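You operate a simulated robot arm through the tools that you are given. There is no shell and no other tool. Be economical: measure what you need, move in short steps, check, and stop when the job is done.

Carry out the task below with a simulated robot arm. There is one attempt and no reset: what you move stays moved.

TASK
Switch off the washer, put both towels from the drum in the basket and hang up the mesh pouch.
Fine: pouch on the middle hook; leave the lid open.
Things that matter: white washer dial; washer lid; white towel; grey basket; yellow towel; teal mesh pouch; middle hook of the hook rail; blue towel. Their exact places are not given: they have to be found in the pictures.

The check looks at the end state, three seconds after you hand in, the way a careful person would. Anything else that was tipped, shoved, dropped, spilled or broken makes it a failure. Lids that push on must go on centred and level and be pressed home; caps that screw on are set level and turned clockwise until they are tight. Flat cloth is picked up by pressing the open fingertips on it (5 to 10 N) and closing them slowly along it; thin cloth reads only 2 to 8 mm in the jaws.

THE ROBOT
A 6-joint arm with a two-finger parallel gripper on a trunk, on a base that drives. Base frame: it is fixed to the floor where the robot stands at the start and does not move with it; the origin is under the middle of the robot, x ahead of it, y to its left, z up. Lengths are in mm, angles in degrees, forces in N, time in s.
Its first joint turns from -166.0 to 166.0 degrees. Places, roughly: white washer dial [400, 0, 900]; washer lid [700, -100, 800]; middle hook of the hook rail [-1700, 400, 1300]; blue towel [-1750, -250, 0]. Payload 3.91 kg.
The tool frame sits at the grasp point between the pads (the TCP): z along the fingers, y along the line on which they close. The tips reach 30 mm beyond it. The gripper opens to 110 mm. The fingers are 20 mm wide and 10 mm thick; the gripper's body (48 by 112 mm) begins 55 mm behind the TCP.
Orientation is that of the tool frame in the base frame, as a unit quaternion [w, x, y, z]. With the fingers straight down and closing along the base's y, the tool's x points along the base's -x, its y along +y and its z along -z.

THE INTERFACE
- The arm moves only by the tool servo_tool. Its argument "rows" is a list of rows, each a list of 7 numbers: the shift along the tool's x, y, z in mm, then the turn, a rotation vector about the tool's x, y, z in degrees, then the finger opening in mm, from 0 to 110. In form: [[x, y, z, rx, ry, rz, claw], ...]. A call has 1 to 8 rows; each row shifts and turns the commanded pose from where the row before left it, along the tool's axes as they then stand. Each row takes 0.2 s and may step no farther than 50 mm and 8.6 degrees from the row before; otherwise, or with a gripper value out of range, the whole call is refused. A pose out of reach is approached as far as the arm can. The call stops where the force on the tool passes 80 N (or 10 N more than at its start, if that is more) or the arm is blocked; 0.2 s more then pass. The fingers move at their own pace (about 45 mm/s each) and stop on an object; they squeeze with about 29 N. The grip force told is the motor's: it shows also when the fingers shut on nothing. Time passes only in rows, and 0.2 s behind the last, so rows that do not move let the fingers close. It gives the time, the measured TCP pose, the force on the tool (base axes), the opening and the grip force at its end, in the units of the frame above (readings bear some noise).
- Cameras (640 x 400 px; columns grow to the right, rows downward): "scene" is now at [3.5, 120.5, 1560.3]; the picture's right is [-0.53, -0.85, 0.00], its down [-0.43, 0.27, -0.86] and it looks along [0.73, -0.46, -0.50] (base axes); focal length 268 px, centre (320, 200). "wrist" rides on the gripper at [77, 7, -114] in the tool frame; the picture's right is [-0.09, 1.00, 0.00], its down [-0.80, -0.07, -0.59] and it looks along [-0.59, -0.05, 0.80] (tool axes); focal length 270 px, centre (320, 200).
- snapshot(camera): a new picture of that camera. The clock stands still meanwhile.
- lift_body(by): slides the trunk up (or, below 0, down) by that many mm; the arm and the scene camera ride with it, the base frame stays. It gives what a move gives, with no picture.
- drive_base(legs): drives the robot by 1 to 6 legs, each [ahead, turn to the left] in mm and degrees, along the robot's own axes; the way and the turn of a leg run together, so that a leg with both is an arc; at most 1500 mm and 180 degrees a leg. The arm and the cameras ride along, it lands a little off, and it stops where it bumps. It gives what a move gives.
- turn_head(pan, tilt): turns the head with the scene camera to pan (to the left, within 155 degrees either way) and tilt (down, from -29 to 69), counted from straight ahead of the robot. It gives what a move gives.
- point_at(camera, pixels): for up to 12 pixels [column, row] of the newest picture of that camera ("zoom" is the newest enlarged one), the place [x, y, z] in the base frame of the surface seen there, good to about 2 mm. The clock stands still meanwhile.
- close_up(camera, box): a new picture of the part [left, top, right, bottom] of that camera's present view, enlarged. The clock stands still meanwhile.
- sign_off(): hands the job in; it is judged then, once.

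Go step by step. Measure first, check grasps and placings, and put right what went wrong. The budget is 80 turns and 68 pictures, counting those below and the enlarged ones. Unless the task says otherwise, let go and move clear before handing in, and close with one line.

The tools are called after "Request:" as a command line: name --pt "numbers of a row" for each row, then --argument value for the rest, lists and objects as JSON in quotes. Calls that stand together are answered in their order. servo_tool: Moves the arm, as the interface text tells. Its arguments: {"type":"object","properties":{"rows":{"type":"array"}},"required":["rows"]} The other tools are called the same way: lift_body (by) slides the trunk up or down; drive_base (legs) drives the base; turn_head (pan, tilt) turns the head that bears the scene camera; snapshot (camera) takes a picture; point_at (camera, pixels) gives the place of the surface under pixels of a picture; close_up (camera, box) takes an enlarged picture of a part of a camera's view; sign_off () hands the job in.

At the start:

```text
time: 0.0
position: [383.9, -221.9, 1403.4]
orientation: [0.0, -0.001, 1.0, 0.0]
wrist_force: [1.0, -0.1, 0.4]
gripper_width: 109.9
grasp_force: 0.1
trunk travel left (down, up): [-500.0, 110.0]
robot x, y, heading: [4.6, 16.2, 0.1]
head pan, tilt: [-32.1, 30.3]
```

scene: 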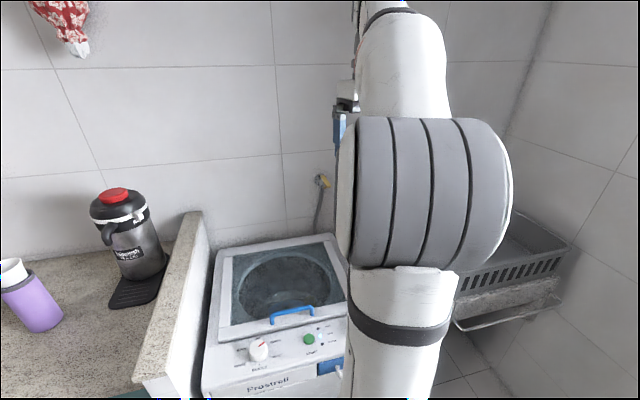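
wrist: 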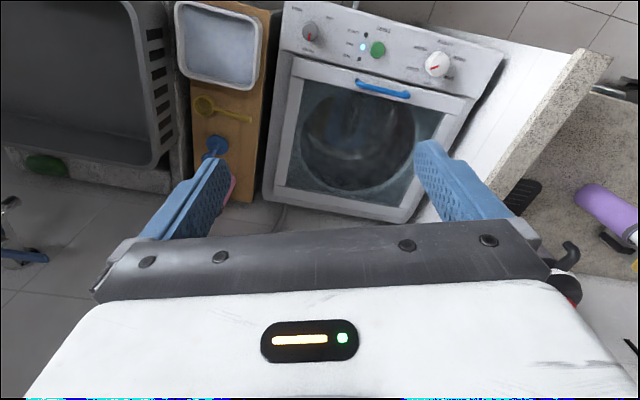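

The scene picture shows the washer with its dial near (259,350) and blue lid handle near (293,313). I'll enlarge the panel from both cameras before measuring.

Request:
close_up --camera "scene" --box '[190, 220, 350, 400]'

Request:
close_up --camera "wrist" --box '[170, 0, 530, 225]'

Request:
point_at --camera "wrist" --pixels '[[436, 64], [311, 31], [377, 49], [384, 89], [285, 70], [470, 110], [400, 200], [85, 90], [220, 45], [350, 140], [280, 195], [340, 15]]'

```text
2.22 times, centred on (270, 310) of scene
```

zoom: 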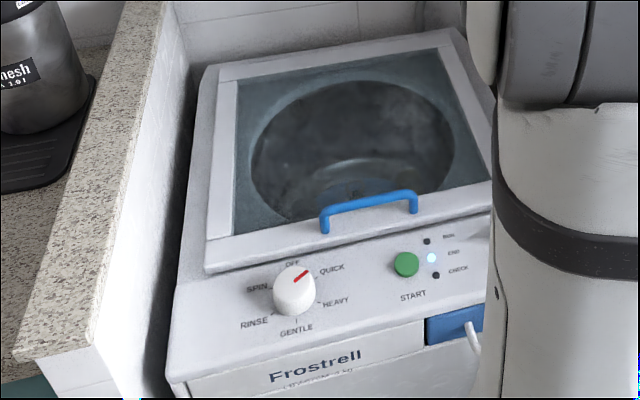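

```text
1.78 times, centred on (350, 112) of wrist
```

zoom: 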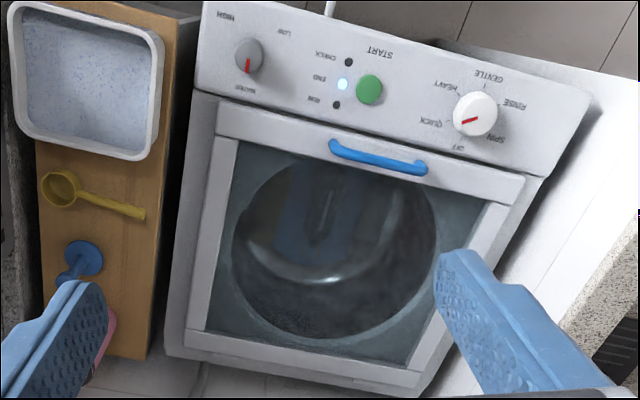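

```text
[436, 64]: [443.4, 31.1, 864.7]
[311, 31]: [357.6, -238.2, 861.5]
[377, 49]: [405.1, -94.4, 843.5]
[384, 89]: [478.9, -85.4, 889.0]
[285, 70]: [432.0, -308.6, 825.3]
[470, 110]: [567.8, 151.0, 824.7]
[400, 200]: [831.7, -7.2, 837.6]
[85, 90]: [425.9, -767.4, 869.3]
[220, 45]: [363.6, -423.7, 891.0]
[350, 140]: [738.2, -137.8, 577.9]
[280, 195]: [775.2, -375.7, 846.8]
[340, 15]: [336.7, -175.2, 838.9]
```

The dial's red mark at zoom (468,120) points at QUICK, so it needs a turn of about 60° counter-clockwise to OFF. I'll measure the dial, the panel plane, the label positions and the handle.

Request:
point_at --camera "zoom" --pixels '[[475, 110], [464, 121], [457, 148], [431, 122], [488, 75], [420, 80], [560, 120], [300, 110], [333, 148], [420, 168], [378, 158], [320, 200]]'

Request:
close_up --camera "wrist" --box '[390, 20, 490, 95]'

```text
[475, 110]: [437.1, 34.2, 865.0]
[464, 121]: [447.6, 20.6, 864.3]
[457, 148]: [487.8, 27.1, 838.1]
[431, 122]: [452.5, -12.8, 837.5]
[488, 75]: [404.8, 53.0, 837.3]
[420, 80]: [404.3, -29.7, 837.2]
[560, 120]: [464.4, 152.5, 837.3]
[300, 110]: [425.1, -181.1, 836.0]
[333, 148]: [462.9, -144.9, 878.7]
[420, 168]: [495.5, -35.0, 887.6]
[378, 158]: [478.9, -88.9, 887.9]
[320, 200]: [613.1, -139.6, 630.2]
```

```text
5.33 times, centred on (440, 58) of wrist
```

zoom: 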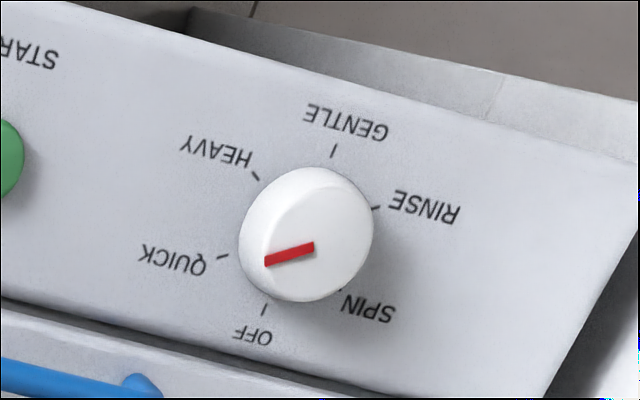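

The panel is level at z≈837 and the dial top is at about 865. I'll measure the tick marks, mark ends and dial rim in this enlargement.

Request:
point_at --camera "zoom" --pixels '[[264, 310], [222, 257], [256, 176], [334, 151], [375, 208], [346, 297], [268, 262], [312, 247], [318, 190], [365, 240], [320, 293], [262, 225]]'

```text
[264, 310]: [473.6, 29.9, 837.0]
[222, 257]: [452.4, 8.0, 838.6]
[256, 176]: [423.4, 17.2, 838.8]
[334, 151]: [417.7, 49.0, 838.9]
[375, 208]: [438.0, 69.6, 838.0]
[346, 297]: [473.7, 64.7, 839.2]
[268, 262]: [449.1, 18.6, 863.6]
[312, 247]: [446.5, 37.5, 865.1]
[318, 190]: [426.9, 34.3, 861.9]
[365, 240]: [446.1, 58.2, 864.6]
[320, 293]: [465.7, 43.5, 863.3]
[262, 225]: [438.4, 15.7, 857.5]
```

Tick centres put the dial axis at (446, 39.5), OFF at −19° and the mark at about −80°, so it needs +60° about the vertical. I'll move over the dial and then lower the trunk.

Request:
servo_tool --pt "-10.3 43.6 0 0 0 0 90" --pt "-10.3 43.6 0 0 0 0 90" --pt "-10.3 43.6 0 0 0 0 90" --pt "-10.3 43.6 0 0 0 0 90" --pt "-10.3 43.6 0 0 0 0 90" --pt "-10.3 43.6 0 0 0 0 90"

Request:
lift_body --by -400

```text
time: 1.4
position: [446.4, 41.2, 1404.6]
orientation: [0.0, -0.001, 1.0, 0.001]
wrist_force: [0.1, -0.5, -0.3]
gripper_width: 90.1
grasp_force: 0.0
trunk travel left (down, up): [-500.0, 110.0]
robot x, y, heading: [3.2, 17.7, -0.1]
head pan, tilt: [-32.1, 30.3]
```

```text
time: 5.2
position: [445.6, 40.9, 1006.0]
orientation: [0.0, -0.001, 1.0, 0.0]
wrist_force: [0.4, 0.1, -0.5]
gripper_width: 90.1
grasp_force: 0.1
trunk travel left (down, up): [-100.0, 510.0]
robot x, y, heading: [5.7, 17.5, 0.1]
head pan, tilt: [-32.1, 30.3]
```

The TCP sits over the dial at z 1006. I'll come down so the tips reach about z 846, then close.

Request:
servo_tool --pt "0 -1 45 0 0 0 90" --pt "0 0 45 0 0 0 90" --pt "0 0 25 0 0 0 90" --pt "0 0 15 0 0 0 90" --pt "0 0 0 0 0 0 40" --pt "0 0 0 0 0 0 40" --pt "0 0 0 0 0 0 40" --pt "0 0 0 0 0 0 40"

```text
time: 7.0
position: [446.5, 37.5, 872.5]
orientation: [0.0, -0.001, 1.0, 0.0]
wrist_force: [-0.4, 8.5, -2.3]
gripper_width: 47.8
grasp_force: 45.4
trunk travel left (down, up): [-100.0, 510.0]
robot x, y, heading: [3.3, 18.2, 0.3]
head pan, tilt: [-32.1, 30.3]
```

The fingers hold the dial at 47.8 mm. Now I'll turn it 61° counter-clockwise, which is negative about tool z.

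Request:
servo_tool --pt "0 0 0 0 0 -7.6 40" --pt "0 0 0 0 0 -7.6 40" --pt "0 0 0 0 0 -7.6 40" --pt "0 0 0 0 0 -7.6 40" --pt "0 0 0 0 0 -7.6 40" --pt "0 0 0 0 0 -7.6 40" --pt "0 0 0 0 0 -7.6 40" --pt "0 0 0 0 0 -7.6 40"

```text
time: 8.8
position: [445.5, 39.1, 874.3]
orientation: [-0.002, -0.509, 0.861, 0.001]
wrist_force: [-5.2, -4.6, -27.1]
gripper_width: 46.9
grasp_force: 44.6
trunk travel left (down, up): [-100.0, 510.0]
robot x, y, heading: [3.8, 19.3, 0.1]
head pan, tilt: [-32.1, 30.3]
```

The tool turned 61°. I'll open, rise and check the mark.

Request:
servo_tool --pt "0 0 0 0 0 0 80" --pt "0 0 0 0 0 0 80" --pt "0 0 0 0 0 0 80" --pt "0 0 -40 0 0 0 80" --pt "0 0 -45 0 0 0 80" --pt "0 0 -45 0 0 0 80" --pt "0 0 -45 0 0 0 80"

Request:
snapshot --camera "scene"

Request:
snapshot --camera "wrist"

```text
time: 10.4
position: [447.7, 40.3, 1050.7]
orientation: [0.0, -0.507, 0.862, 0.0]
wrist_force: [-1.0, -0.9, -0.3]
gripper_width: 80.0
grasp_force: 0.1
trunk travel left (down, up): [-100.0, 510.0]
robot x, y, heading: [3.7, 17.7, 0.1]
head pan, tilt: [-32.1, 30.3]
```

```text
62 pictures are left
```

scene: 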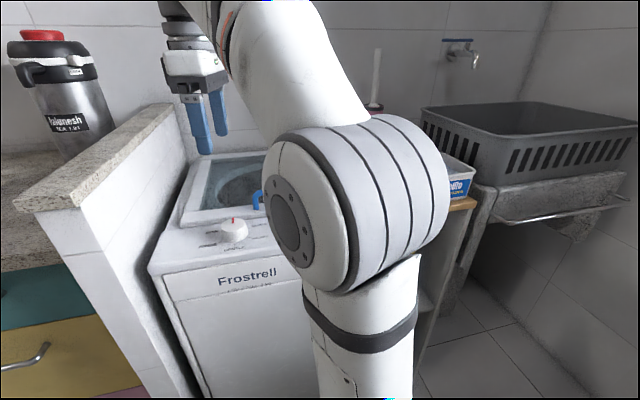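

```text
61 pictures are left
```

wrist: 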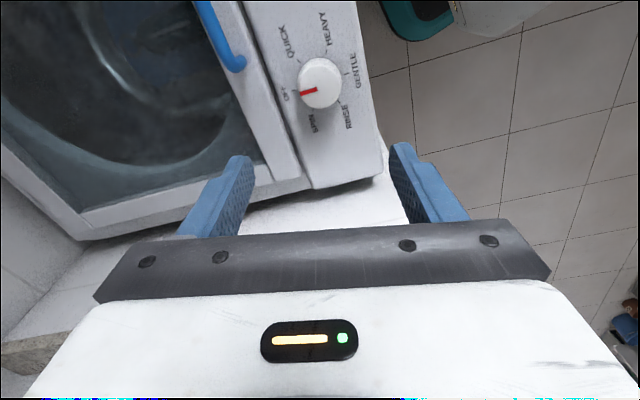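

The mark looks aligned with OFF. I'll verify it enlarged and measure the lid and the basket.

Request:
close_up --camera "wrist" --box '[270, 30, 370, 130]'

Request:
point_at --camera "scene" --pixels '[[153, 268], [200, 158], [256, 150], [180, 220], [258, 197], [430, 110], [525, 105], [636, 120], [508, 180], [590, 160], [185, 155], [230, 185]]'

Request:
point_at --camera "wrist" --pixels '[[300, 178], [85, 230], [250, 100], [237, 60], [210, 20], [380, 178], [30, 340]]'

```text
4.00 times, centred on (320, 80) of wrist
```

zoom: 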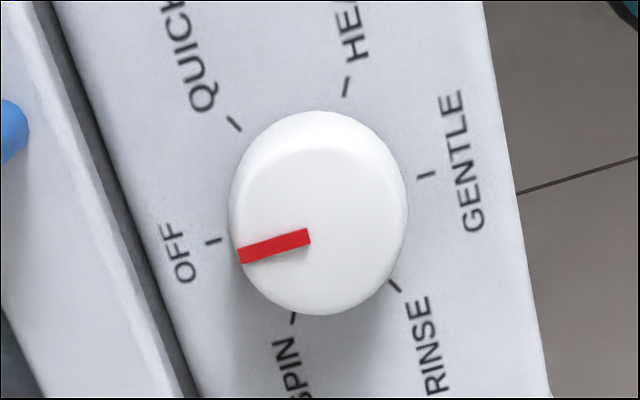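

```text
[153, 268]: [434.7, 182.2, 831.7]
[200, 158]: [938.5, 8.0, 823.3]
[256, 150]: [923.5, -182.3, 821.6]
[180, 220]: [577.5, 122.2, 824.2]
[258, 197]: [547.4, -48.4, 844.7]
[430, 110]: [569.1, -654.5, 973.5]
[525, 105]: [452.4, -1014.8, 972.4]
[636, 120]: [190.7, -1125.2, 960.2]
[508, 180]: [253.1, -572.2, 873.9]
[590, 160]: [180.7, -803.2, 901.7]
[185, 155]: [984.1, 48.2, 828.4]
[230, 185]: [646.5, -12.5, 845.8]
```

```text
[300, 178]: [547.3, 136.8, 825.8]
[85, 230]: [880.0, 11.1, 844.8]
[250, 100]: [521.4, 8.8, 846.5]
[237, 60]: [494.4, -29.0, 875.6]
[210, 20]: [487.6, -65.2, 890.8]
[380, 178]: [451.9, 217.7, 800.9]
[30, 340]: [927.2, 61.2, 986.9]
```

I'll measure the mark against the OFF tick here to confirm the angle.

Request:
point_at --camera "zoom" --pixels '[[213, 240], [425, 174], [244, 256], [306, 237], [346, 87], [292, 319], [235, 124], [395, 286]]'

Request:
turn_head --pan -10 --tilt 60

Request:
snapshot --camera "scene"

```text
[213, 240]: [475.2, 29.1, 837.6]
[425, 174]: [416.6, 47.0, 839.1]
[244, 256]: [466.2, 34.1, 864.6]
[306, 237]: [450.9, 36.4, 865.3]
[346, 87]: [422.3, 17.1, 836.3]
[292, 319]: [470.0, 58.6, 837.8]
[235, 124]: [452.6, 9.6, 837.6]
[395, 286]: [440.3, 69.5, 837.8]
```

```text
time: 11.4
position: [446.9, 41.2, 1050.0]
orientation: [0.0, -0.506, 0.862, 0.0]
wrist_force: [-0.4, 0.0, 0.2]
gripper_width: 80.0
grasp_force: 0.1
trunk travel left (down, up): [-100.0, 510.0]
robot x, y, heading: [5.6, 16.9, -0.2]
head pan, tilt: [-10.0, 60.0]
```

```text
59 pictures are left
```

scene: 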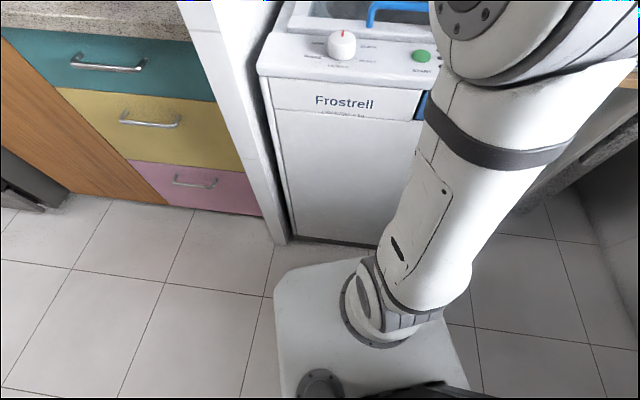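

The mark runs parallel to the OFF–GENTLE line (both about 17° in the enlargement), so the washer is off. Next I'll measure the gap between the robot's platform and the washer's foot.

Request:
point_at --camera "scene" --pixels '[[280, 275], [350, 262], [330, 242], [300, 238], [275, 300], [430, 320], [450, 330], [400, 120], [282, 80], [380, 248]]'

```text
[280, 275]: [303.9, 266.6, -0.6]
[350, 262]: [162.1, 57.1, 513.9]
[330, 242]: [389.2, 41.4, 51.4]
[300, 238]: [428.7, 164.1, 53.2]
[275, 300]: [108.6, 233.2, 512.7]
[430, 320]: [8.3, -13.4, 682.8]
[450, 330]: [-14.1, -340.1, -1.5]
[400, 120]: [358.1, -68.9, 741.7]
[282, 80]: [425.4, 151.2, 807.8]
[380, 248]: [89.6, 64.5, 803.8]
```

There's a gap of about 180 mm between platform and washer. I'll square up to the washer (−18°) and move 120 mm closer.

Request:
drive_base --legs '[[0, -17.5], [120, 0]]'

Request:
turn_head --pan 0 --tilt 40

Request:
snapshot --camera "scene"

```text
time: 13.8
position: [531.1, -120.8, 1051.5]
orientation: [0.001, -0.373, 0.928, -0.001]
wrist_force: [0.1, 0.3, -0.8]
gripper_width: 80.0
grasp_force: 0.1
trunk travel left (down, up): [-100.0, 510.0]
robot x, y, heading: [100.5, -15.6, -17.9]
head pan, tilt: [-10.0, 60.0]
stopped in leg 2: the robot was blocked; the commanded pose is now the measured one
```

```text
time: 14.6
position: [531.3, -121.7, 1050.8]
orientation: [0.002, -0.373, 0.928, -0.001]
wrist_force: [-0.5, 0.4, 0.7]
gripper_width: 80.0
grasp_force: 0.1
trunk travel left (down, up): [-100.0, 510.0]
robot x, y, heading: [99.9, -10.9, -17.7]
head pan, tilt: [0.0, 40.0]
```

```text
58 pictures are left
```

scene: 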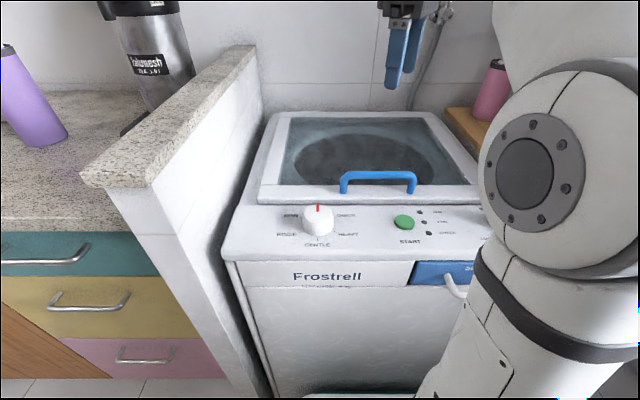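

The robot stopped against something at about 100 mm, so I'll back off a touch and check that the washer did not shift. I'll re-measure the dial and handle ends.

Request:
drive_base --legs '[[-10, 0]]'

Request:
close_up --camera "scene" --box '[220, 100, 490, 270]'

Request:
point_at --camera "zoom" --pixels '[[230, 245], [232, 278], [292, 177], [378, 171], [458, 177], [376, 225], [100, 235], [120, 35], [500, 35], [170, 45], [470, 45], [376, 185]]'

```text
time: 15.3
position: [520.5, -118.1, 1051.1]
orientation: [0.002, -0.373, 0.928, 0.0]
wrist_force: [0.3, -0.4, -0.1]
gripper_width: 80.0
grasp_force: 0.1
trunk travel left (down, up): [-100.0, 510.0]
robot x, y, heading: [89.5, -8.6, -17.8]
head pan, tilt: [0.0, 40.0]
```

```text
2.35 times, centred on (355, 185) of scene
```

zoom: 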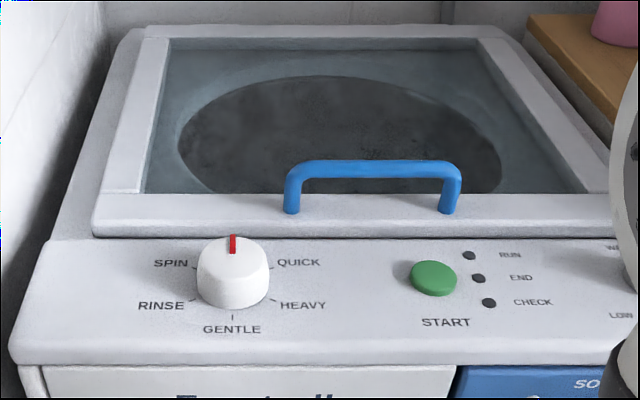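

```text
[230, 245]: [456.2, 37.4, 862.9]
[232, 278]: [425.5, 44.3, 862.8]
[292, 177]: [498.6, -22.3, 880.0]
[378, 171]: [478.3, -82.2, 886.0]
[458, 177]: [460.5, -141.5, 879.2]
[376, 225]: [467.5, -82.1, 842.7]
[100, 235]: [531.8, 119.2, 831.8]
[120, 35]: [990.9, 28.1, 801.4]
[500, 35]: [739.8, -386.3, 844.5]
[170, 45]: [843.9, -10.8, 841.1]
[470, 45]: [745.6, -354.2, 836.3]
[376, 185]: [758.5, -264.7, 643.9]
```

The dial mark points straight at OFF and the washer hasn't moved. The handle bar centre is about (483, −84, 882), so I'll align the fingers to close across the bar and descend on it.

Request:
servo_tool --pt "0 0 0 0 0 -7.1 60" --pt "0 0 0 0 0 -7.1 60" --pt "0 0 0 0 0 -7.1 60" --pt "0 0 0 0 0 -7.1 60" --pt "-21 46 0 0 0 0 60" --pt "0 0 40 0 0 0 60" --pt "0 0 40 0 0 0 60"

Request:
snapshot --camera "scene"

```text
refused: row 5 steps farther than a row can; nothing moved
```

```text
56 pictures are left
```

scene: 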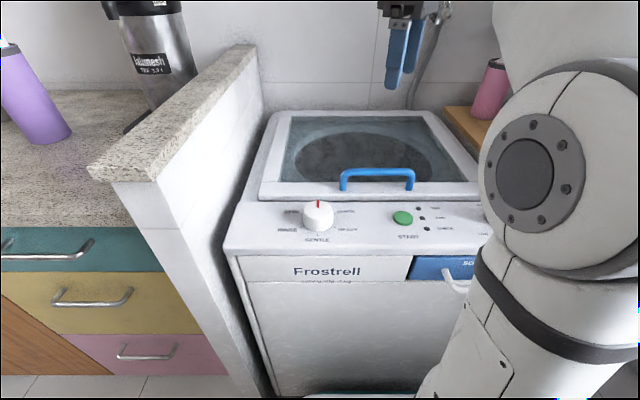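

Row 5 was slightly over the step limit, so I'll split it.

Request:
servo_tool --pt "0 0 0 0 0 -7.1 60" --pt "0 0 0 0 0 -7.1 60" --pt "0 0 0 0 0 -7.1 60" --pt "0 0 0 0 0 -7.1 60" --pt "-10.5 23 0 0 0 0 60" --pt "-10.5 23 0 0 0 0 60" --pt "0 0 40 0 0 0 60" --pt "0 0 40 0 0 0 60"

Request:
snapshot --camera "scene"

```text
time: 17.1
position: [484.6, -84.0, 967.4]
orientation: [0.002, -0.589, 0.808, -0.003]
wrist_force: [-0.2, 0.0, -0.3]
gripper_width: 60.0
grasp_force: 0.0
trunk travel left (down, up): [-100.0, 510.0]
robot x, y, heading: [88.5, -13.4, -17.6]
head pan, tilt: [0.0, 40.0]
```

```text
55 pictures are left
```

scene: 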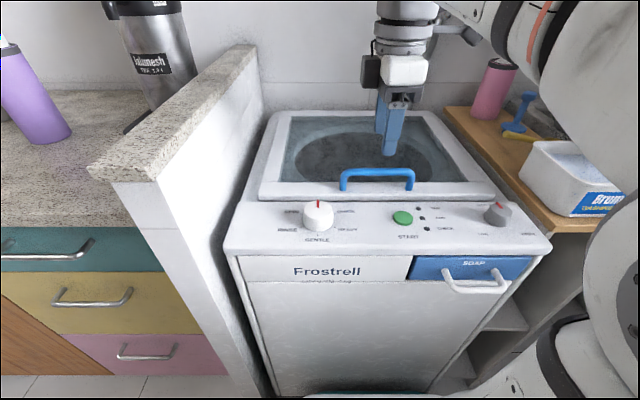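

The fingers straddle the handle line well. I'll descend to z≈892 and close on the bar.

Request:
servo_tool --pt "0 0 40 0 0 0 60" --pt "0 0 35 0 0 0 60" --pt "0 0 0 0 0 0 5" --pt "0 0 0 0 0 0 5" --pt "0 0 0 0 0 0 5" --pt "0 0 0 0 0 0 5"

```text
time: 18.6
position: [483.9, -84.0, 894.5]
orientation: [0.001, -0.589, 0.808, -0.001]
wrist_force: [-7.9, 1.5, -1.5]
gripper_width: 12.6
grasp_force: 42.4
trunk travel left (down, up): [-100.0, 510.0]
robot x, y, heading: [95.6, -10.4, -18.2]
head pan, tilt: [0.0, 40.0]
```

The bar is gripped at 12.6 mm. I'll lift it along the hinge arc (radius about 340) for the first 30°.

Request:
servo_tool --pt "0 -6.2 -35.4 0 0 0 5" --pt "0 -9.9 -34.5 0 0 0 5" --pt "0 -13.4 -33.3 0 0 0 5" --pt "0 -16.8 -31.7 0 0 0 5" --pt "0 -20.1 -29.8 0 0 0 5"

Request:
snapshot --camera "scene"

```text
time: 19.8
position: [542.6, -104.0, 1059.8]
orientation: [0.004, -0.59, 0.808, -0.005]
wrist_force: [-25.1, 14.1, 18.5]
gripper_width: 12.7
grasp_force: 44.8
out of reach, approached as far as the arm can: row 5
trunk travel left (down, up): [-100.0, 510.0]
robot x, y, heading: [90.5, -8.6, -17.9]
head pan, tilt: [0.0, 40.0]
```

```text
54 pictures are left
```

scene: 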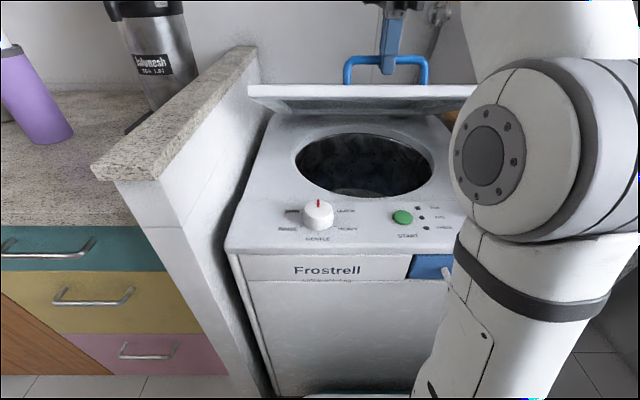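

The lid rises with the hand, but the arm ran short of height at row 5. I'll tilt the tool forward 30° to gain reach and continue the arc.

Request:
servo_tool --pt "0 0 0 8 0 0 5" --pt "0 0 0 8 0 0 5" --pt "0 0 0 8 0 0 5" --pt "0 0 0 6 0 0 5" --pt "0 -34 -11.7 0 0 0 5" --pt "0 -35 -8.1 0 0 0 5"

Request:
snapshot --camera "scene"

```text
time: 21.1
position: [586.9, -118.1, 1114.4]
orientation: [0.157, -0.569, 0.778, -0.215]
wrist_force: [-25.1, 16.5, 29.0]
gripper_width: 12.7
grasp_force: 45.3
trunk travel left (down, up): [-100.0, 510.0]
robot x, y, heading: [89.7, -11.6, -17.7]
head pan, tilt: [0.0, 40.0]
```

```text
53 pictures are left
```

scene: 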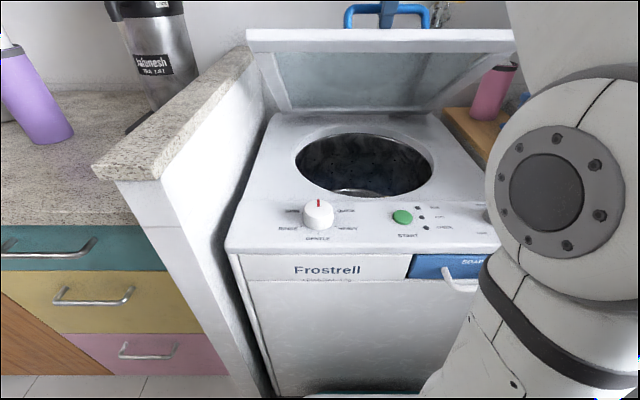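

The lid is at about 45° and the force shows I'm slightly inside the arc, so I'll continue with a slightly larger radius.

Request:
servo_tool --pt "0 -35.3 -7.9 0 0 0 5" --pt "0 -36.7 0 0 0 0 5" --pt "0 -36.5 3.9 0 0 0 5" --pt "0 -35.9 7.7 0 0 0 5"

Request:
snapshot --camera "scene"

```text
time: 22.1
position: [663.7, -144.0, 1144.8]
orientation: [0.156, -0.568, 0.779, -0.214]
wrist_force: [-15.5, 9.0, 27.5]
gripper_width: 12.9
grasp_force: 45.3
out of reach, approached as far as the arm can: row 3, 4
trunk travel left (down, up): [-100.0, 510.0]
robot x, y, heading: [91.0, -9.3, -17.9]
head pan, tilt: [0.0, 40.0]
```

```text
52 pictures are left
```

scene: 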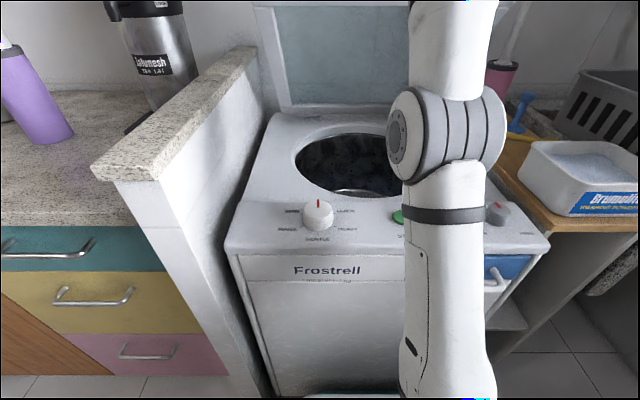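

The lid is at about 57° and the arm is at its reach again. I'll raise the trunk in small steps, compensating with the arm.

Request:
lift_body --by 15

Request:
servo_tool --pt "0 0 8 0 0 0 5"

Request:
lift_body --by 20

Request:
servo_tool --pt "0 0 12 0 0 0 5"

```text
time: 22.8
position: [672.9, -146.5, 1150.3]
orientation: [0.152, -0.569, 0.781, -0.208]
wrist_force: [3.5, 0.1, -9.1]
gripper_width: 12.9
grasp_force: 44.7
trunk travel left (down, up): [-115.0, 495.0]
robot x, y, heading: [89.5, -8.2, -17.7]
head pan, tilt: [0.0, 40.0]
```

```text
time: 23.2
position: [671.1, -146.3, 1149.4]
orientation: [0.155, -0.569, 0.779, -0.213]
wrist_force: [-4.8, 6.8, 12.9]
gripper_width: 12.8
grasp_force: 44.7
trunk travel left (down, up): [-115.0, 495.0]
robot x, y, heading: [89.4, -9.4, -18.0]
head pan, tilt: [0.0, 40.0]
```

```text
time: 23.8
position: [681.1, -150.1, 1160.2]
orientation: [0.15, -0.569, 0.782, -0.206]
wrist_force: [19.0, -4.9, -36.8]
gripper_width: 12.1
grasp_force: 43.6
trunk travel left (down, up): [-135.0, 475.0]
robot x, y, heading: [95.2, -8.2, -17.4]
head pan, tilt: [0.0, 40.0]
```

```text
time: 24.2
position: [678.2, -149.8, 1158.5]
orientation: [0.155, -0.569, 0.779, -0.213]
wrist_force: [3.2, 8.8, -0.1]
gripper_width: 12.6
grasp_force: 45.1
trunk travel left (down, up): [-135.0, 475.0]
robot x, y, heading: [87.8, -6.3, -17.8]
head pan, tilt: [0.0, 40.0]
```

It's tracking the arc with low force. I'll repeat with more forward motion.

Request:
lift_body --by 20

Request:
servo_tool --pt "0 -14 19.7 0 0 0 5"

Request:
lift_body --by 20

Request:
servo_tool --pt "0 -12.5 22.3 0 0 0 5"

Request:
lift_body --by 20

Request:
servo_tool --pt "0 -11 24.9 0 0 0 5"

Request:
snapshot --camera "scene"

```text
time: 24.9
position: [677.4, -150.1, 1179.9]
orientation: [0.155, -0.568, 0.78, -0.213]
wrist_force: [0.1, -0.4, -2.9]
gripper_width: 13.1
grasp_force: 11.4
trunk travel left (down, up): [-155.0, 455.0]
robot x, y, heading: [91.0, -10.7, -18.1]
head pan, tilt: [0.0, 40.0]
```

```text
time: 25.3
position: [700.8, -157.0, 1165.7]
orientation: [0.154, -0.568, 0.78, -0.211]
wrist_force: [-1.5, 0.4, 6.2]
gripper_width: 12.8
grasp_force: 8.1
trunk travel left (down, up): [-155.0, 455.0]
robot x, y, heading: [88.2, -10.0, -17.8]
head pan, tilt: [0.0, 40.0]
```

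```text
time: 26.0
position: [707.6, -158.2, 1179.3]
orientation: [0.15, -0.569, 0.781, -0.207]
wrist_force: [14.4, -5.4, -37.2]
gripper_width: 12.5
grasp_force: 45.0
trunk travel left (down, up): [-175.0, 435.0]
robot x, y, heading: [91.9, -8.1, -17.8]
head pan, tilt: [0.0, 40.0]
```

```text
time: 26.4
position: [715.7, -162.1, 1182.5]
orientation: [0.159, -0.567, 0.779, -0.216]
wrist_force: [-8.4, 4.6, 25.4]
gripper_width: 12.7
grasp_force: 45.1
trunk travel left (down, up): [-175.0, 435.0]
robot x, y, heading: [90.3, -6.3, -17.8]
head pan, tilt: [0.0, 40.0]
```

```text
time: 27.1
position: [727.8, -164.6, 1187.1]
orientation: [0.15, -0.57, 0.781, -0.206]
wrist_force: [6.6, -2.4, -24.1]
gripper_width: 12.7
grasp_force: 44.5
trunk travel left (down, up): [-195.0, 415.0]
robot x, y, heading: [92.2, -9.1, -17.7]
head pan, tilt: [0.0, 40.0]
```

```text
time: 27.4
position: [734.3, -166.8, 1188.3]
orientation: [0.161, -0.567, 0.778, -0.218]
wrist_force: [-12.2, 5.9, 39.6]
gripper_width: 12.2
grasp_force: 45.4
trunk travel left (down, up): [-195.0, 415.0]
robot x, y, heading: [93.8, -8.4, -17.7]
head pan, tilt: [0.0, 40.0]
```

```text
51 pictures are left
```

scene: 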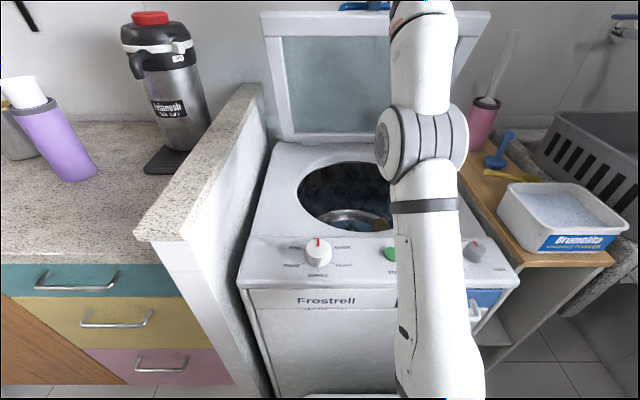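

The lid is at about 70° and still held. I'll continue the nearly horizontal part of the arc.

Request:
lift_body --by 15

Request:
servo_tool --pt "0 -16.5 15.3 0 0 0 5"

Request:
lift_body --by 12

Request:
servo_tool --pt "0 -16.5 15.3 0 0 0 5"

Request:
lift_body --by 12

Request:
servo_tool --pt "0 -15 18 0 0 0 5"

Request:
snapshot --camera "scene"

```text
time: 28.1
position: [742.5, -171.4, 1189.4]
orientation: [0.152, -0.569, 0.781, -0.208]
wrist_force: [-1.6, 0.5, 1.3]
gripper_width: 12.7
grasp_force: 45.1
trunk travel left (down, up): [-210.0, 400.0]
robot x, y, heading: [89.5, -12.0, -18.0]
head pan, tilt: [0.0, 40.0]
```

```text
time: 28.5
position: [746.2, -171.1, 1186.0]
orientation: [0.158, -0.568, 0.779, -0.215]
wrist_force: [-12.0, 4.9, 44.9]
gripper_width: 12.5
grasp_force: 45.6
out of reach, approached as far as the arm can: row 1
trunk travel left (down, up): [-210.0, 400.0]
robot x, y, heading: [96.2, -14.2, -18.0]
head pan, tilt: [0.0, 40.0]
```

```text
time: 29.1
position: [753.9, -174.1, 1188.3]
orientation: [0.152, -0.569, 0.781, -0.208]
wrist_force: [-3.9, 0.4, 11.0]
gripper_width: 12.7
grasp_force: 45.5
trunk travel left (down, up): [-222.0, 388.0]
robot x, y, heading: [92.5, -5.9, -17.8]
head pan, tilt: [0.0, 40.0]
```

```text
time: 29.5
position: [758.3, -175.4, 1188.1]
orientation: [0.159, -0.568, 0.778, -0.216]
wrist_force: [-11.1, 4.7, 45.3]
gripper_width: 13.1
grasp_force: 45.6
out of reach, approached as far as the arm can: row 1
trunk travel left (down, up): [-222.0, 388.0]
robot x, y, heading: [86.2, -8.8, -17.8]
head pan, tilt: [0.0, 40.0]
```

```text
time: 30.1
position: [768.4, -178.9, 1188.0]
orientation: [0.153, -0.57, 0.781, -0.208]
wrist_force: [-3.2, -0.5, 3.4]
gripper_width: 12.8
grasp_force: 45.4
trunk travel left (down, up): [-234.0, 376.0]
robot x, y, heading: [91.8, -6.9, -17.9]
head pan, tilt: [0.0, 40.0]
```

```text
time: 30.5
position: [776.0, -180.8, 1181.8]
orientation: [0.156, -0.568, 0.779, -0.214]
wrist_force: [-9.6, 5.3, 46.9]
gripper_width: 12.9
grasp_force: 44.9
out of reach, approached as far as the arm can: row 1
trunk travel left (down, up): [-234.0, 376.0]
robot x, y, heading: [91.8, -10.4, -17.5]
head pan, tilt: [0.0, 40.0]
```

```text
50 pictures are left
```

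scene: 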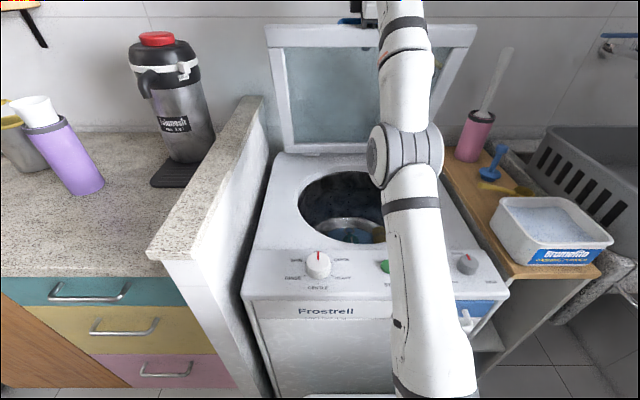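

The lid looks near vertical. I'll measure its lower and upper edges to get the angle.

Request:
point_at --camera "scene" --pixels '[[288, 145], [270, 40], [350, 148], [345, 36], [340, 100], [340, 50], [470, 34], [345, 233], [377, 235]]'

```text
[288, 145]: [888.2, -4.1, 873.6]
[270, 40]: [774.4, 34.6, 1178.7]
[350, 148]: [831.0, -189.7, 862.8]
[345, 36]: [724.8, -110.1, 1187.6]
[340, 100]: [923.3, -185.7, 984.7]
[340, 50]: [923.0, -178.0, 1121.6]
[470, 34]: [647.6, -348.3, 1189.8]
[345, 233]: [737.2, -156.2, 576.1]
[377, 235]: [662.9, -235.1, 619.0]
```

The lid is at about 69°, and the arm is short of reach because the trunk is low. I'll raise the trunk further while lowering the arm and creeping forward.

Request:
lift_body --by 25

Request:
servo_tool --pt "0 1.3 22.3 0 0 0 5"

Request:
lift_body --by 22

Request:
servo_tool --pt "0 1.3 22.3 0 0 0 5"

Request:
lift_body --by 22

Request:
servo_tool --pt "0 1.3 22.3 0 0 0 5"

Request:
lift_body --by 22

Request:
servo_tool --pt "0 1.3 22.3 0 0 0 5"

Request:
snapshot --camera "scene"

```text
time: 31.2
position: [787.9, -185.0, 1192.1]
orientation: [0.149, -0.57, 0.782, -0.206]
wrist_force: [-7.6, 2.1, -17.7]
gripper_width: 13.2
grasp_force: 8.1
trunk travel left (down, up): [-259.0, 351.0]
robot x, y, heading: [97.2, -8.3, -17.9]
head pan, tilt: [0.0, 40.0]
```

```text
time: 31.6
position: [792.0, -186.8, 1185.7]
orientation: [0.154, -0.569, 0.78, -0.212]
wrist_force: [-2.6, -0.4, 16.7]
gripper_width: 13.0
grasp_force: 11.1
out of reach, approached as far as the arm can: row 1
trunk travel left (down, up): [-259.0, 351.0]
robot x, y, heading: [84.9, -9.4, -17.7]
head pan, tilt: [0.0, 40.0]
```

```text
time: 32.3
position: [793.9, -186.1, 1205.9]
orientation: [0.153, -0.569, 0.78, -0.209]
wrist_force: [-5.9, 2.4, -5.2]
gripper_width: 13.0
grasp_force: 16.5
trunk travel left (down, up): [-281.0, 329.0]
robot x, y, heading: [91.0, -7.1, -17.6]
head pan, tilt: [0.0, 40.0]
```

```text
time: 32.7
position: [803.5, -188.4, 1192.0]
orientation: [0.152, -0.57, 0.78, -0.21]
wrist_force: [-15.7, 6.9, 14.1]
gripper_width: 17.3
grasp_force: 12.8
out of reach, approached as far as the arm can: row 1
trunk travel left (down, up): [-281.0, 329.0]
robot x, y, heading: [91.9, -8.8, -17.8]
head pan, tilt: [0.0, 40.0]
```

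```text
time: 33.4
position: [807.0, -190.1, 1205.6]
orientation: [0.146, -0.571, 0.782, -0.203]
wrist_force: [-40.8, 12.1, -56.5]
gripper_width: 36.8
grasp_force: 32.1
trunk travel left (down, up): [-303.0, 307.0]
robot x, y, heading: [88.6, -4.8, -17.8]
head pan, tilt: [0.0, 40.0]
```

```text
time: 33.8
position: [808.6, -190.3, 1205.7]
orientation: [0.153, -0.569, 0.781, -0.209]
wrist_force: [-68.1, 18.9, -8.4]
gripper_width: 37.2
grasp_force: 32.2
out of reach, approached as far as the arm can: row 1
trunk travel left (down, up): [-303.0, 307.0]
robot x, y, heading: [93.5, -11.2, -17.6]
head pan, tilt: [0.0, 40.0]
```

```text
time: 34.2
position: [812.3, -190.0, 1205.2]
orientation: [0.143, -0.572, 0.784, -0.196]
wrist_force: [-66.9, 14.7, -29.5]
gripper_width: 41.6
grasp_force: 36.6
trunk travel left (down, up): [-315.0, 295.0]
robot x, y, heading: [89.2, -10.6, -17.9]
head pan, tilt: [0.0, 40.0]
stopped: the force on the tool passed its limit (the readings are from after the stop); the commanded pose is now the measured one
```

```text
time: 34.6
position: [811.0, -189.8, 1204.3]
orientation: [0.144, -0.57, 0.784, -0.2]
wrist_force: [-72.2, 18.6, -12.0]
gripper_width: 40.6
grasp_force: 35.1
out of reach, approached as far as the arm can: row 1
trunk travel left (down, up): [-315.0, 295.0]
robot x, y, heading: [89.0, -12.6, -17.9]
head pan, tilt: [0.0, 40.0]
stopped in row 1: the force on the tool passed its limit (the readings are from after the stop); the commanded pose is now the measured one
```

```text
49 pictures are left
```

scene: 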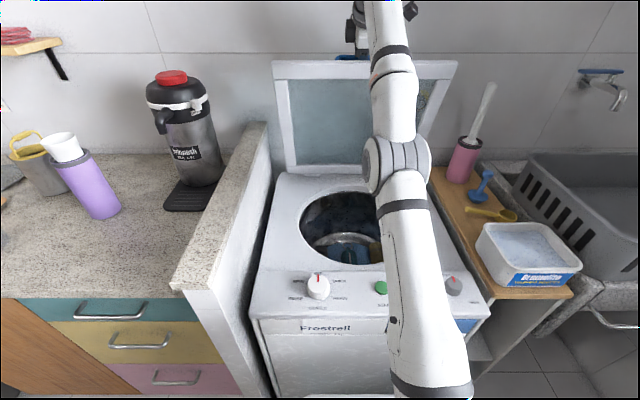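

The fingers were forced open to 40 mm, so something is wedging at the handle. I'll look closer before moving.

Request:
turn_head --pan 0 --tilt 22

Request:
close_up --camera "scene" --box '[230, 60, 510, 320]'

Request:
snapshot --camera "wrist"

Request:
point_at --camera "zoom" --pixels '[[100, 180], [125, 380], [240, 180], [240, 205], [500, 185], [230, 170]]'

```text
time: 35.4
position: [812.4, -190.5, 1200.7]
orientation: [0.144, -0.571, 0.784, -0.199]
wrist_force: [-74.4, 21.6, -7.4]
gripper_width: 40.6
grasp_force: 35.3
trunk travel left (down, up): [-315.0, 295.0]
robot x, y, heading: [87.9, -9.8, -17.9]
head pan, tilt: [0.0, 22.0]
```

```text
1.54 times, centred on (370, 190) of scene
```

zoom: 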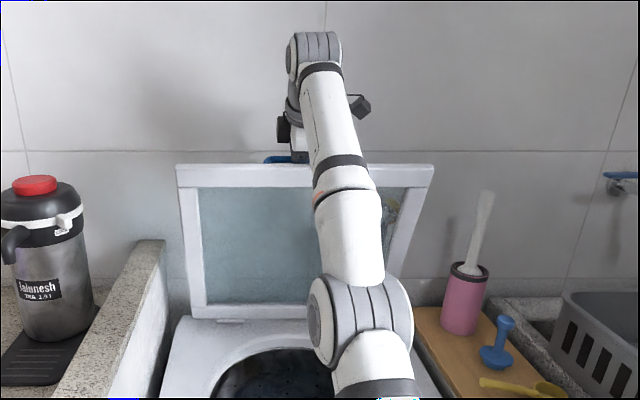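

```text
47 pictures are left
```

wrist: 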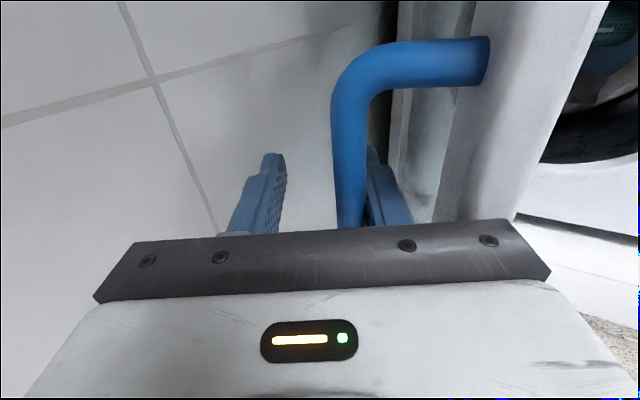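

```text
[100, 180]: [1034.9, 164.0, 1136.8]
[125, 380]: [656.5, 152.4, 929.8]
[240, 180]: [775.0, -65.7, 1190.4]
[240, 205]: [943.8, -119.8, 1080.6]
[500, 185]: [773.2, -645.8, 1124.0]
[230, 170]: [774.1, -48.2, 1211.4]
```

The wrist picture shows the bar deep against the palm with the right finger between bar and lid, and the lid at about 75°. I'll open a little and back off to see whether the lid rests on that finger or stands alone.

Request:
servo_tool --pt "0 0 0 0 0 0 60" --pt "0 0 -8 0 0 0 60" --pt "0 0 -8 0 0 0 60" --pt "0 0 0 0 0 0 60"

Request:
snapshot --camera "wrist"

Request:
close_up --camera "scene" --box '[230, 60, 510, 320]'

```text
time: 36.4
position: [816.7, -192.7, 1208.6]
orientation: [0.143, -0.57, 0.784, -0.198]
wrist_force: [0.2, -1.1, -0.3]
gripper_width: 60.1
grasp_force: 0.1
trunk travel left (down, up): [-315.0, 295.0]
robot x, y, heading: [88.8, -11.0, -18.0]
head pan, tilt: [0.0, 22.0]
```

```text
46 pictures are left
```

wrist: 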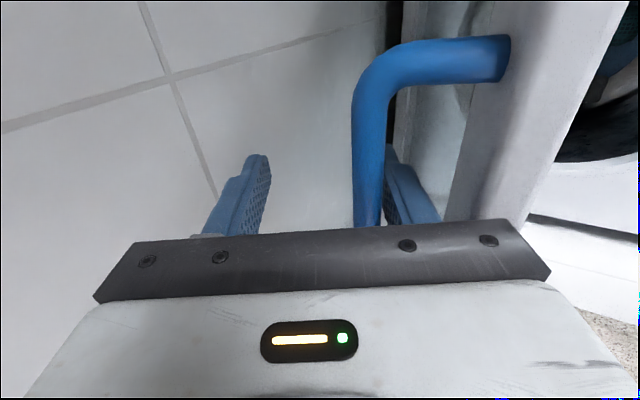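

```text
1.54 times, centred on (370, 190) of scene
```

zoom: 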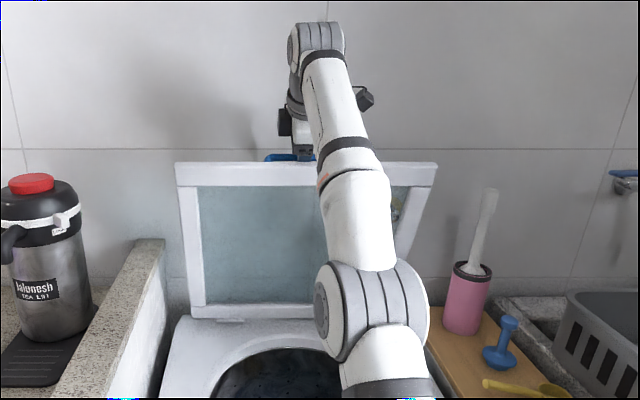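

Forces are zero, so the lid seems to stand by itself. I'll withdraw the fingers along the lid's own plane and check.

Request:
servo_tool --pt "0 -7 -26 0 0 0 60" --pt "0 -10 -38 0 0 0 60" --pt "0 -12 -44 0 0 0 60" --pt "0 0 0 0 0 0 60"

Request:
snapshot --camera "wrist"

Request:
close_up --camera "scene" --box '[230, 60, 510, 320]'

```text
time: 37.4
position: [780.6, -182.4, 1246.5]
orientation: [0.143, -0.571, 0.784, -0.199]
wrist_force: [-0.1, -0.5, -0.4]
gripper_width: 60.1
grasp_force: 0.1
out of reach, approached as far as the arm can: row 1, 2, 3
trunk travel left (down, up): [-315.0, 295.0]
robot x, y, heading: [86.6, -6.6, -17.8]
head pan, tilt: [0.0, 22.0]
```

```text
44 pictures are left
```

wrist: 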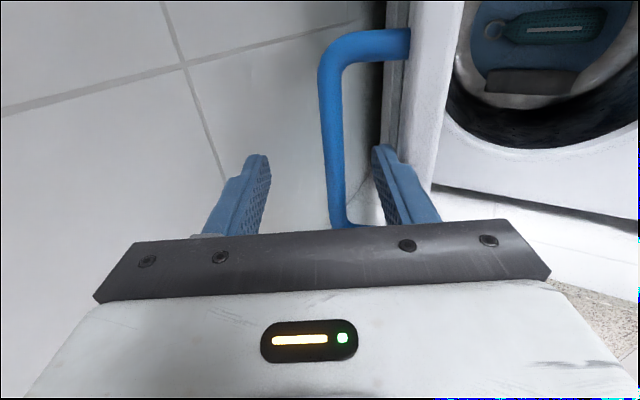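

```text
1.54 times, centred on (370, 190) of scene
```

zoom: 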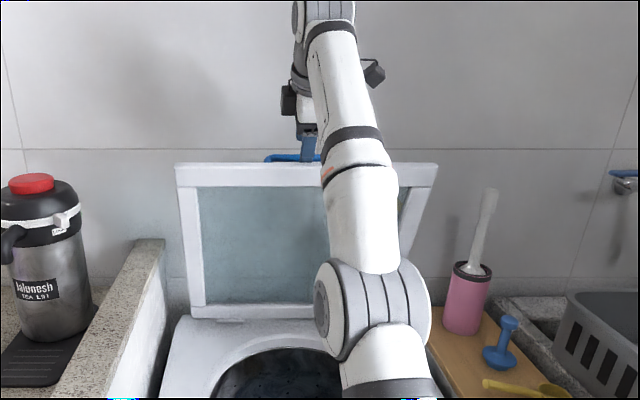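

The lid stays put at about 75°, and the wrist picture shows a teal item and blue cloth inside the drum. I'll raise clear and retract the arm, straightening the tool.

Request:
lift_body --by 90

Request:
servo_tool --pt "0 40 0 0 0 0 60" --pt "0 40 0 -6 0 0 60" --pt "0 40 0 -8 0 0 60" --pt "0 45 0 -8 0 0 60" --pt "0 45 0 -6 0 0 60" --pt "0 45 0 0 0 0 60"

Request:
turn_head --pan 0 --tilt 50

Request:
snapshot --camera "scene"

Request:
snapshot --camera "wrist"

```text
time: 38.7
position: [781.1, -182.7, 1337.4]
orientation: [0.144, -0.571, 0.783, -0.199]
wrist_force: [0.2, 0.3, -0.1]
gripper_width: 60.0
grasp_force: 0.0
trunk travel left (down, up): [-405.0, 205.0]
robot x, y, heading: [95.1, -5.5, -17.9]
head pan, tilt: [0.0, 22.0]
```

```text
time: 40.1
position: [549.9, -107.1, 1269.4]
orientation: [0.002, -0.589, 0.808, -0.004]
wrist_force: [0.0, 0.4, 0.2]
gripper_width: 59.9
grasp_force: 0.1
out of reach, approached as far as the arm can: row 1
trunk travel left (down, up): [-405.0, 205.0]
robot x, y, heading: [91.5, -10.5, -18.0]
head pan, tilt: [0.0, 22.0]
```

```text
time: 41.0
position: [550.4, -107.2, 1268.8]
orientation: [0.001, -0.588, 0.809, -0.003]
wrist_force: [0.6, 0.0, 0.6]
gripper_width: 59.9
grasp_force: 0.0
trunk travel left (down, up): [-405.0, 205.0]
robot x, y, heading: [92.6, -6.9, -17.8]
head pan, tilt: [0.0, 50.0]
```

```text
42 pictures are left
```

scene: 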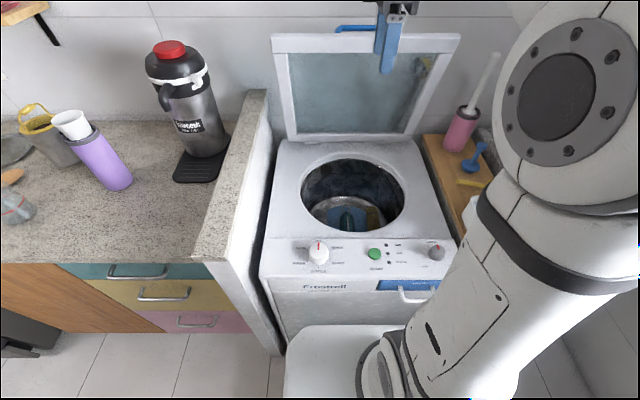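

```text
41 pictures are left
```

wrist: 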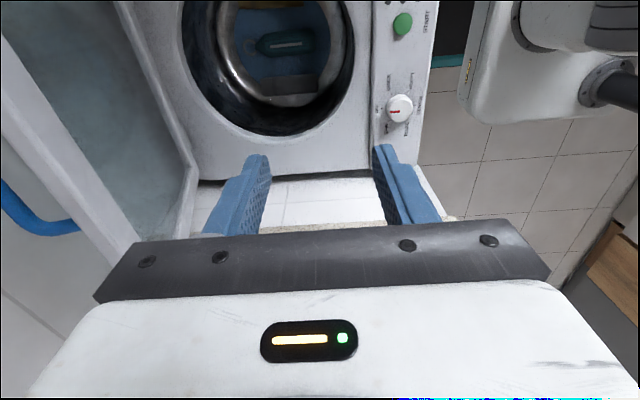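

The lid stands open. I'll enlarge the drum in both cameras to see what's inside.

Request:
close_up --camera "scene" --box '[295, 150, 415, 240]'

Request:
close_up --camera "wrist" --box '[180, 0, 370, 120]'

Request:
point_at --camera "zoom" --pixels '[[300, 140], [400, 140], [240, 130], [260, 80], [470, 170], [390, 330], [330, 370], [330, 230], [430, 200], [240, 220], [100, 200], [520, 370]]'

```text
4.44 times, centred on (355, 195) of scene
```

zoom: 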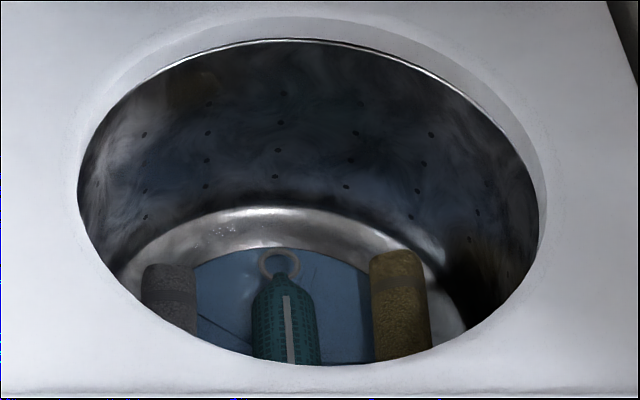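

```text
3.33 times, centred on (275, 60) of wrist
```

zoom: 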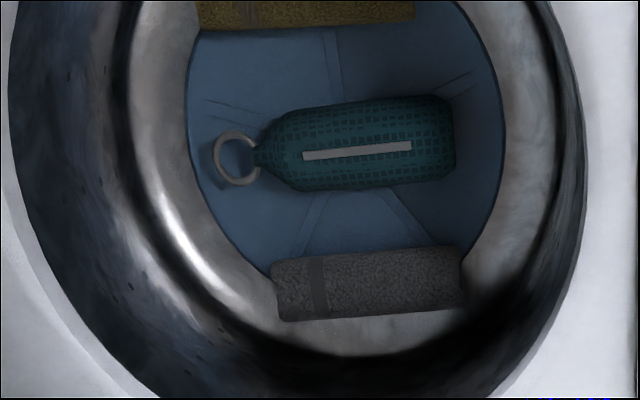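

```text
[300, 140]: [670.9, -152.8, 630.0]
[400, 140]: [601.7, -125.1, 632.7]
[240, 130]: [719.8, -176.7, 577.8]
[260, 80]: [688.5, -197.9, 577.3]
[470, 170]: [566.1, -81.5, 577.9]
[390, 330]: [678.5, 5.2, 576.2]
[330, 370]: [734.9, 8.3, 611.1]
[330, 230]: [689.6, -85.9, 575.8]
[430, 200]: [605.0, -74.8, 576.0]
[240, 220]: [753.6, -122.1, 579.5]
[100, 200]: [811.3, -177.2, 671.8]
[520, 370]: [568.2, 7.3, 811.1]
```

Inside are the pouch (ring at zoom (237,158)), the white roll below it in the picture (365,283) and the yellow roll at the top edge (300,15). I'll measure them and the drum rim.

Request:
point_at --camera "zoom" --pixels '[[285, 285], [365, 283], [450, 278], [365, 255], [365, 310], [220, 160], [237, 138], [237, 180], [270, 155], [440, 140], [360, 110], [360, 180]]'

Request:
point_at --camera "wrist" --pixels '[[243, 3], [270, 5], [300, 3], [345, 40], [260, 132], [182, 30], [330, 90], [200, 90]]'

```text
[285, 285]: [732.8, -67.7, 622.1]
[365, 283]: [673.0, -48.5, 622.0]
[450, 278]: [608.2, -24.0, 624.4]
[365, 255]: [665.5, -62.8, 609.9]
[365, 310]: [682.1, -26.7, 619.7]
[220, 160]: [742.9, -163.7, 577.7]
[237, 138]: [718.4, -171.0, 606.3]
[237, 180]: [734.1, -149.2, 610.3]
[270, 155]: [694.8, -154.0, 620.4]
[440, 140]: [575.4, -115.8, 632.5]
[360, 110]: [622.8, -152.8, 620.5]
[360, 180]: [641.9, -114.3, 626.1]
```

```text
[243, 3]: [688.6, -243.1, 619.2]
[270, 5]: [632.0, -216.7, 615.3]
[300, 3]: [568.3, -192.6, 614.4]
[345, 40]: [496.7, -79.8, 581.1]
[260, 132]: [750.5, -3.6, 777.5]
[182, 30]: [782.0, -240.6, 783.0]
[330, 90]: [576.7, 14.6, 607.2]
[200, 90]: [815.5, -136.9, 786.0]
```

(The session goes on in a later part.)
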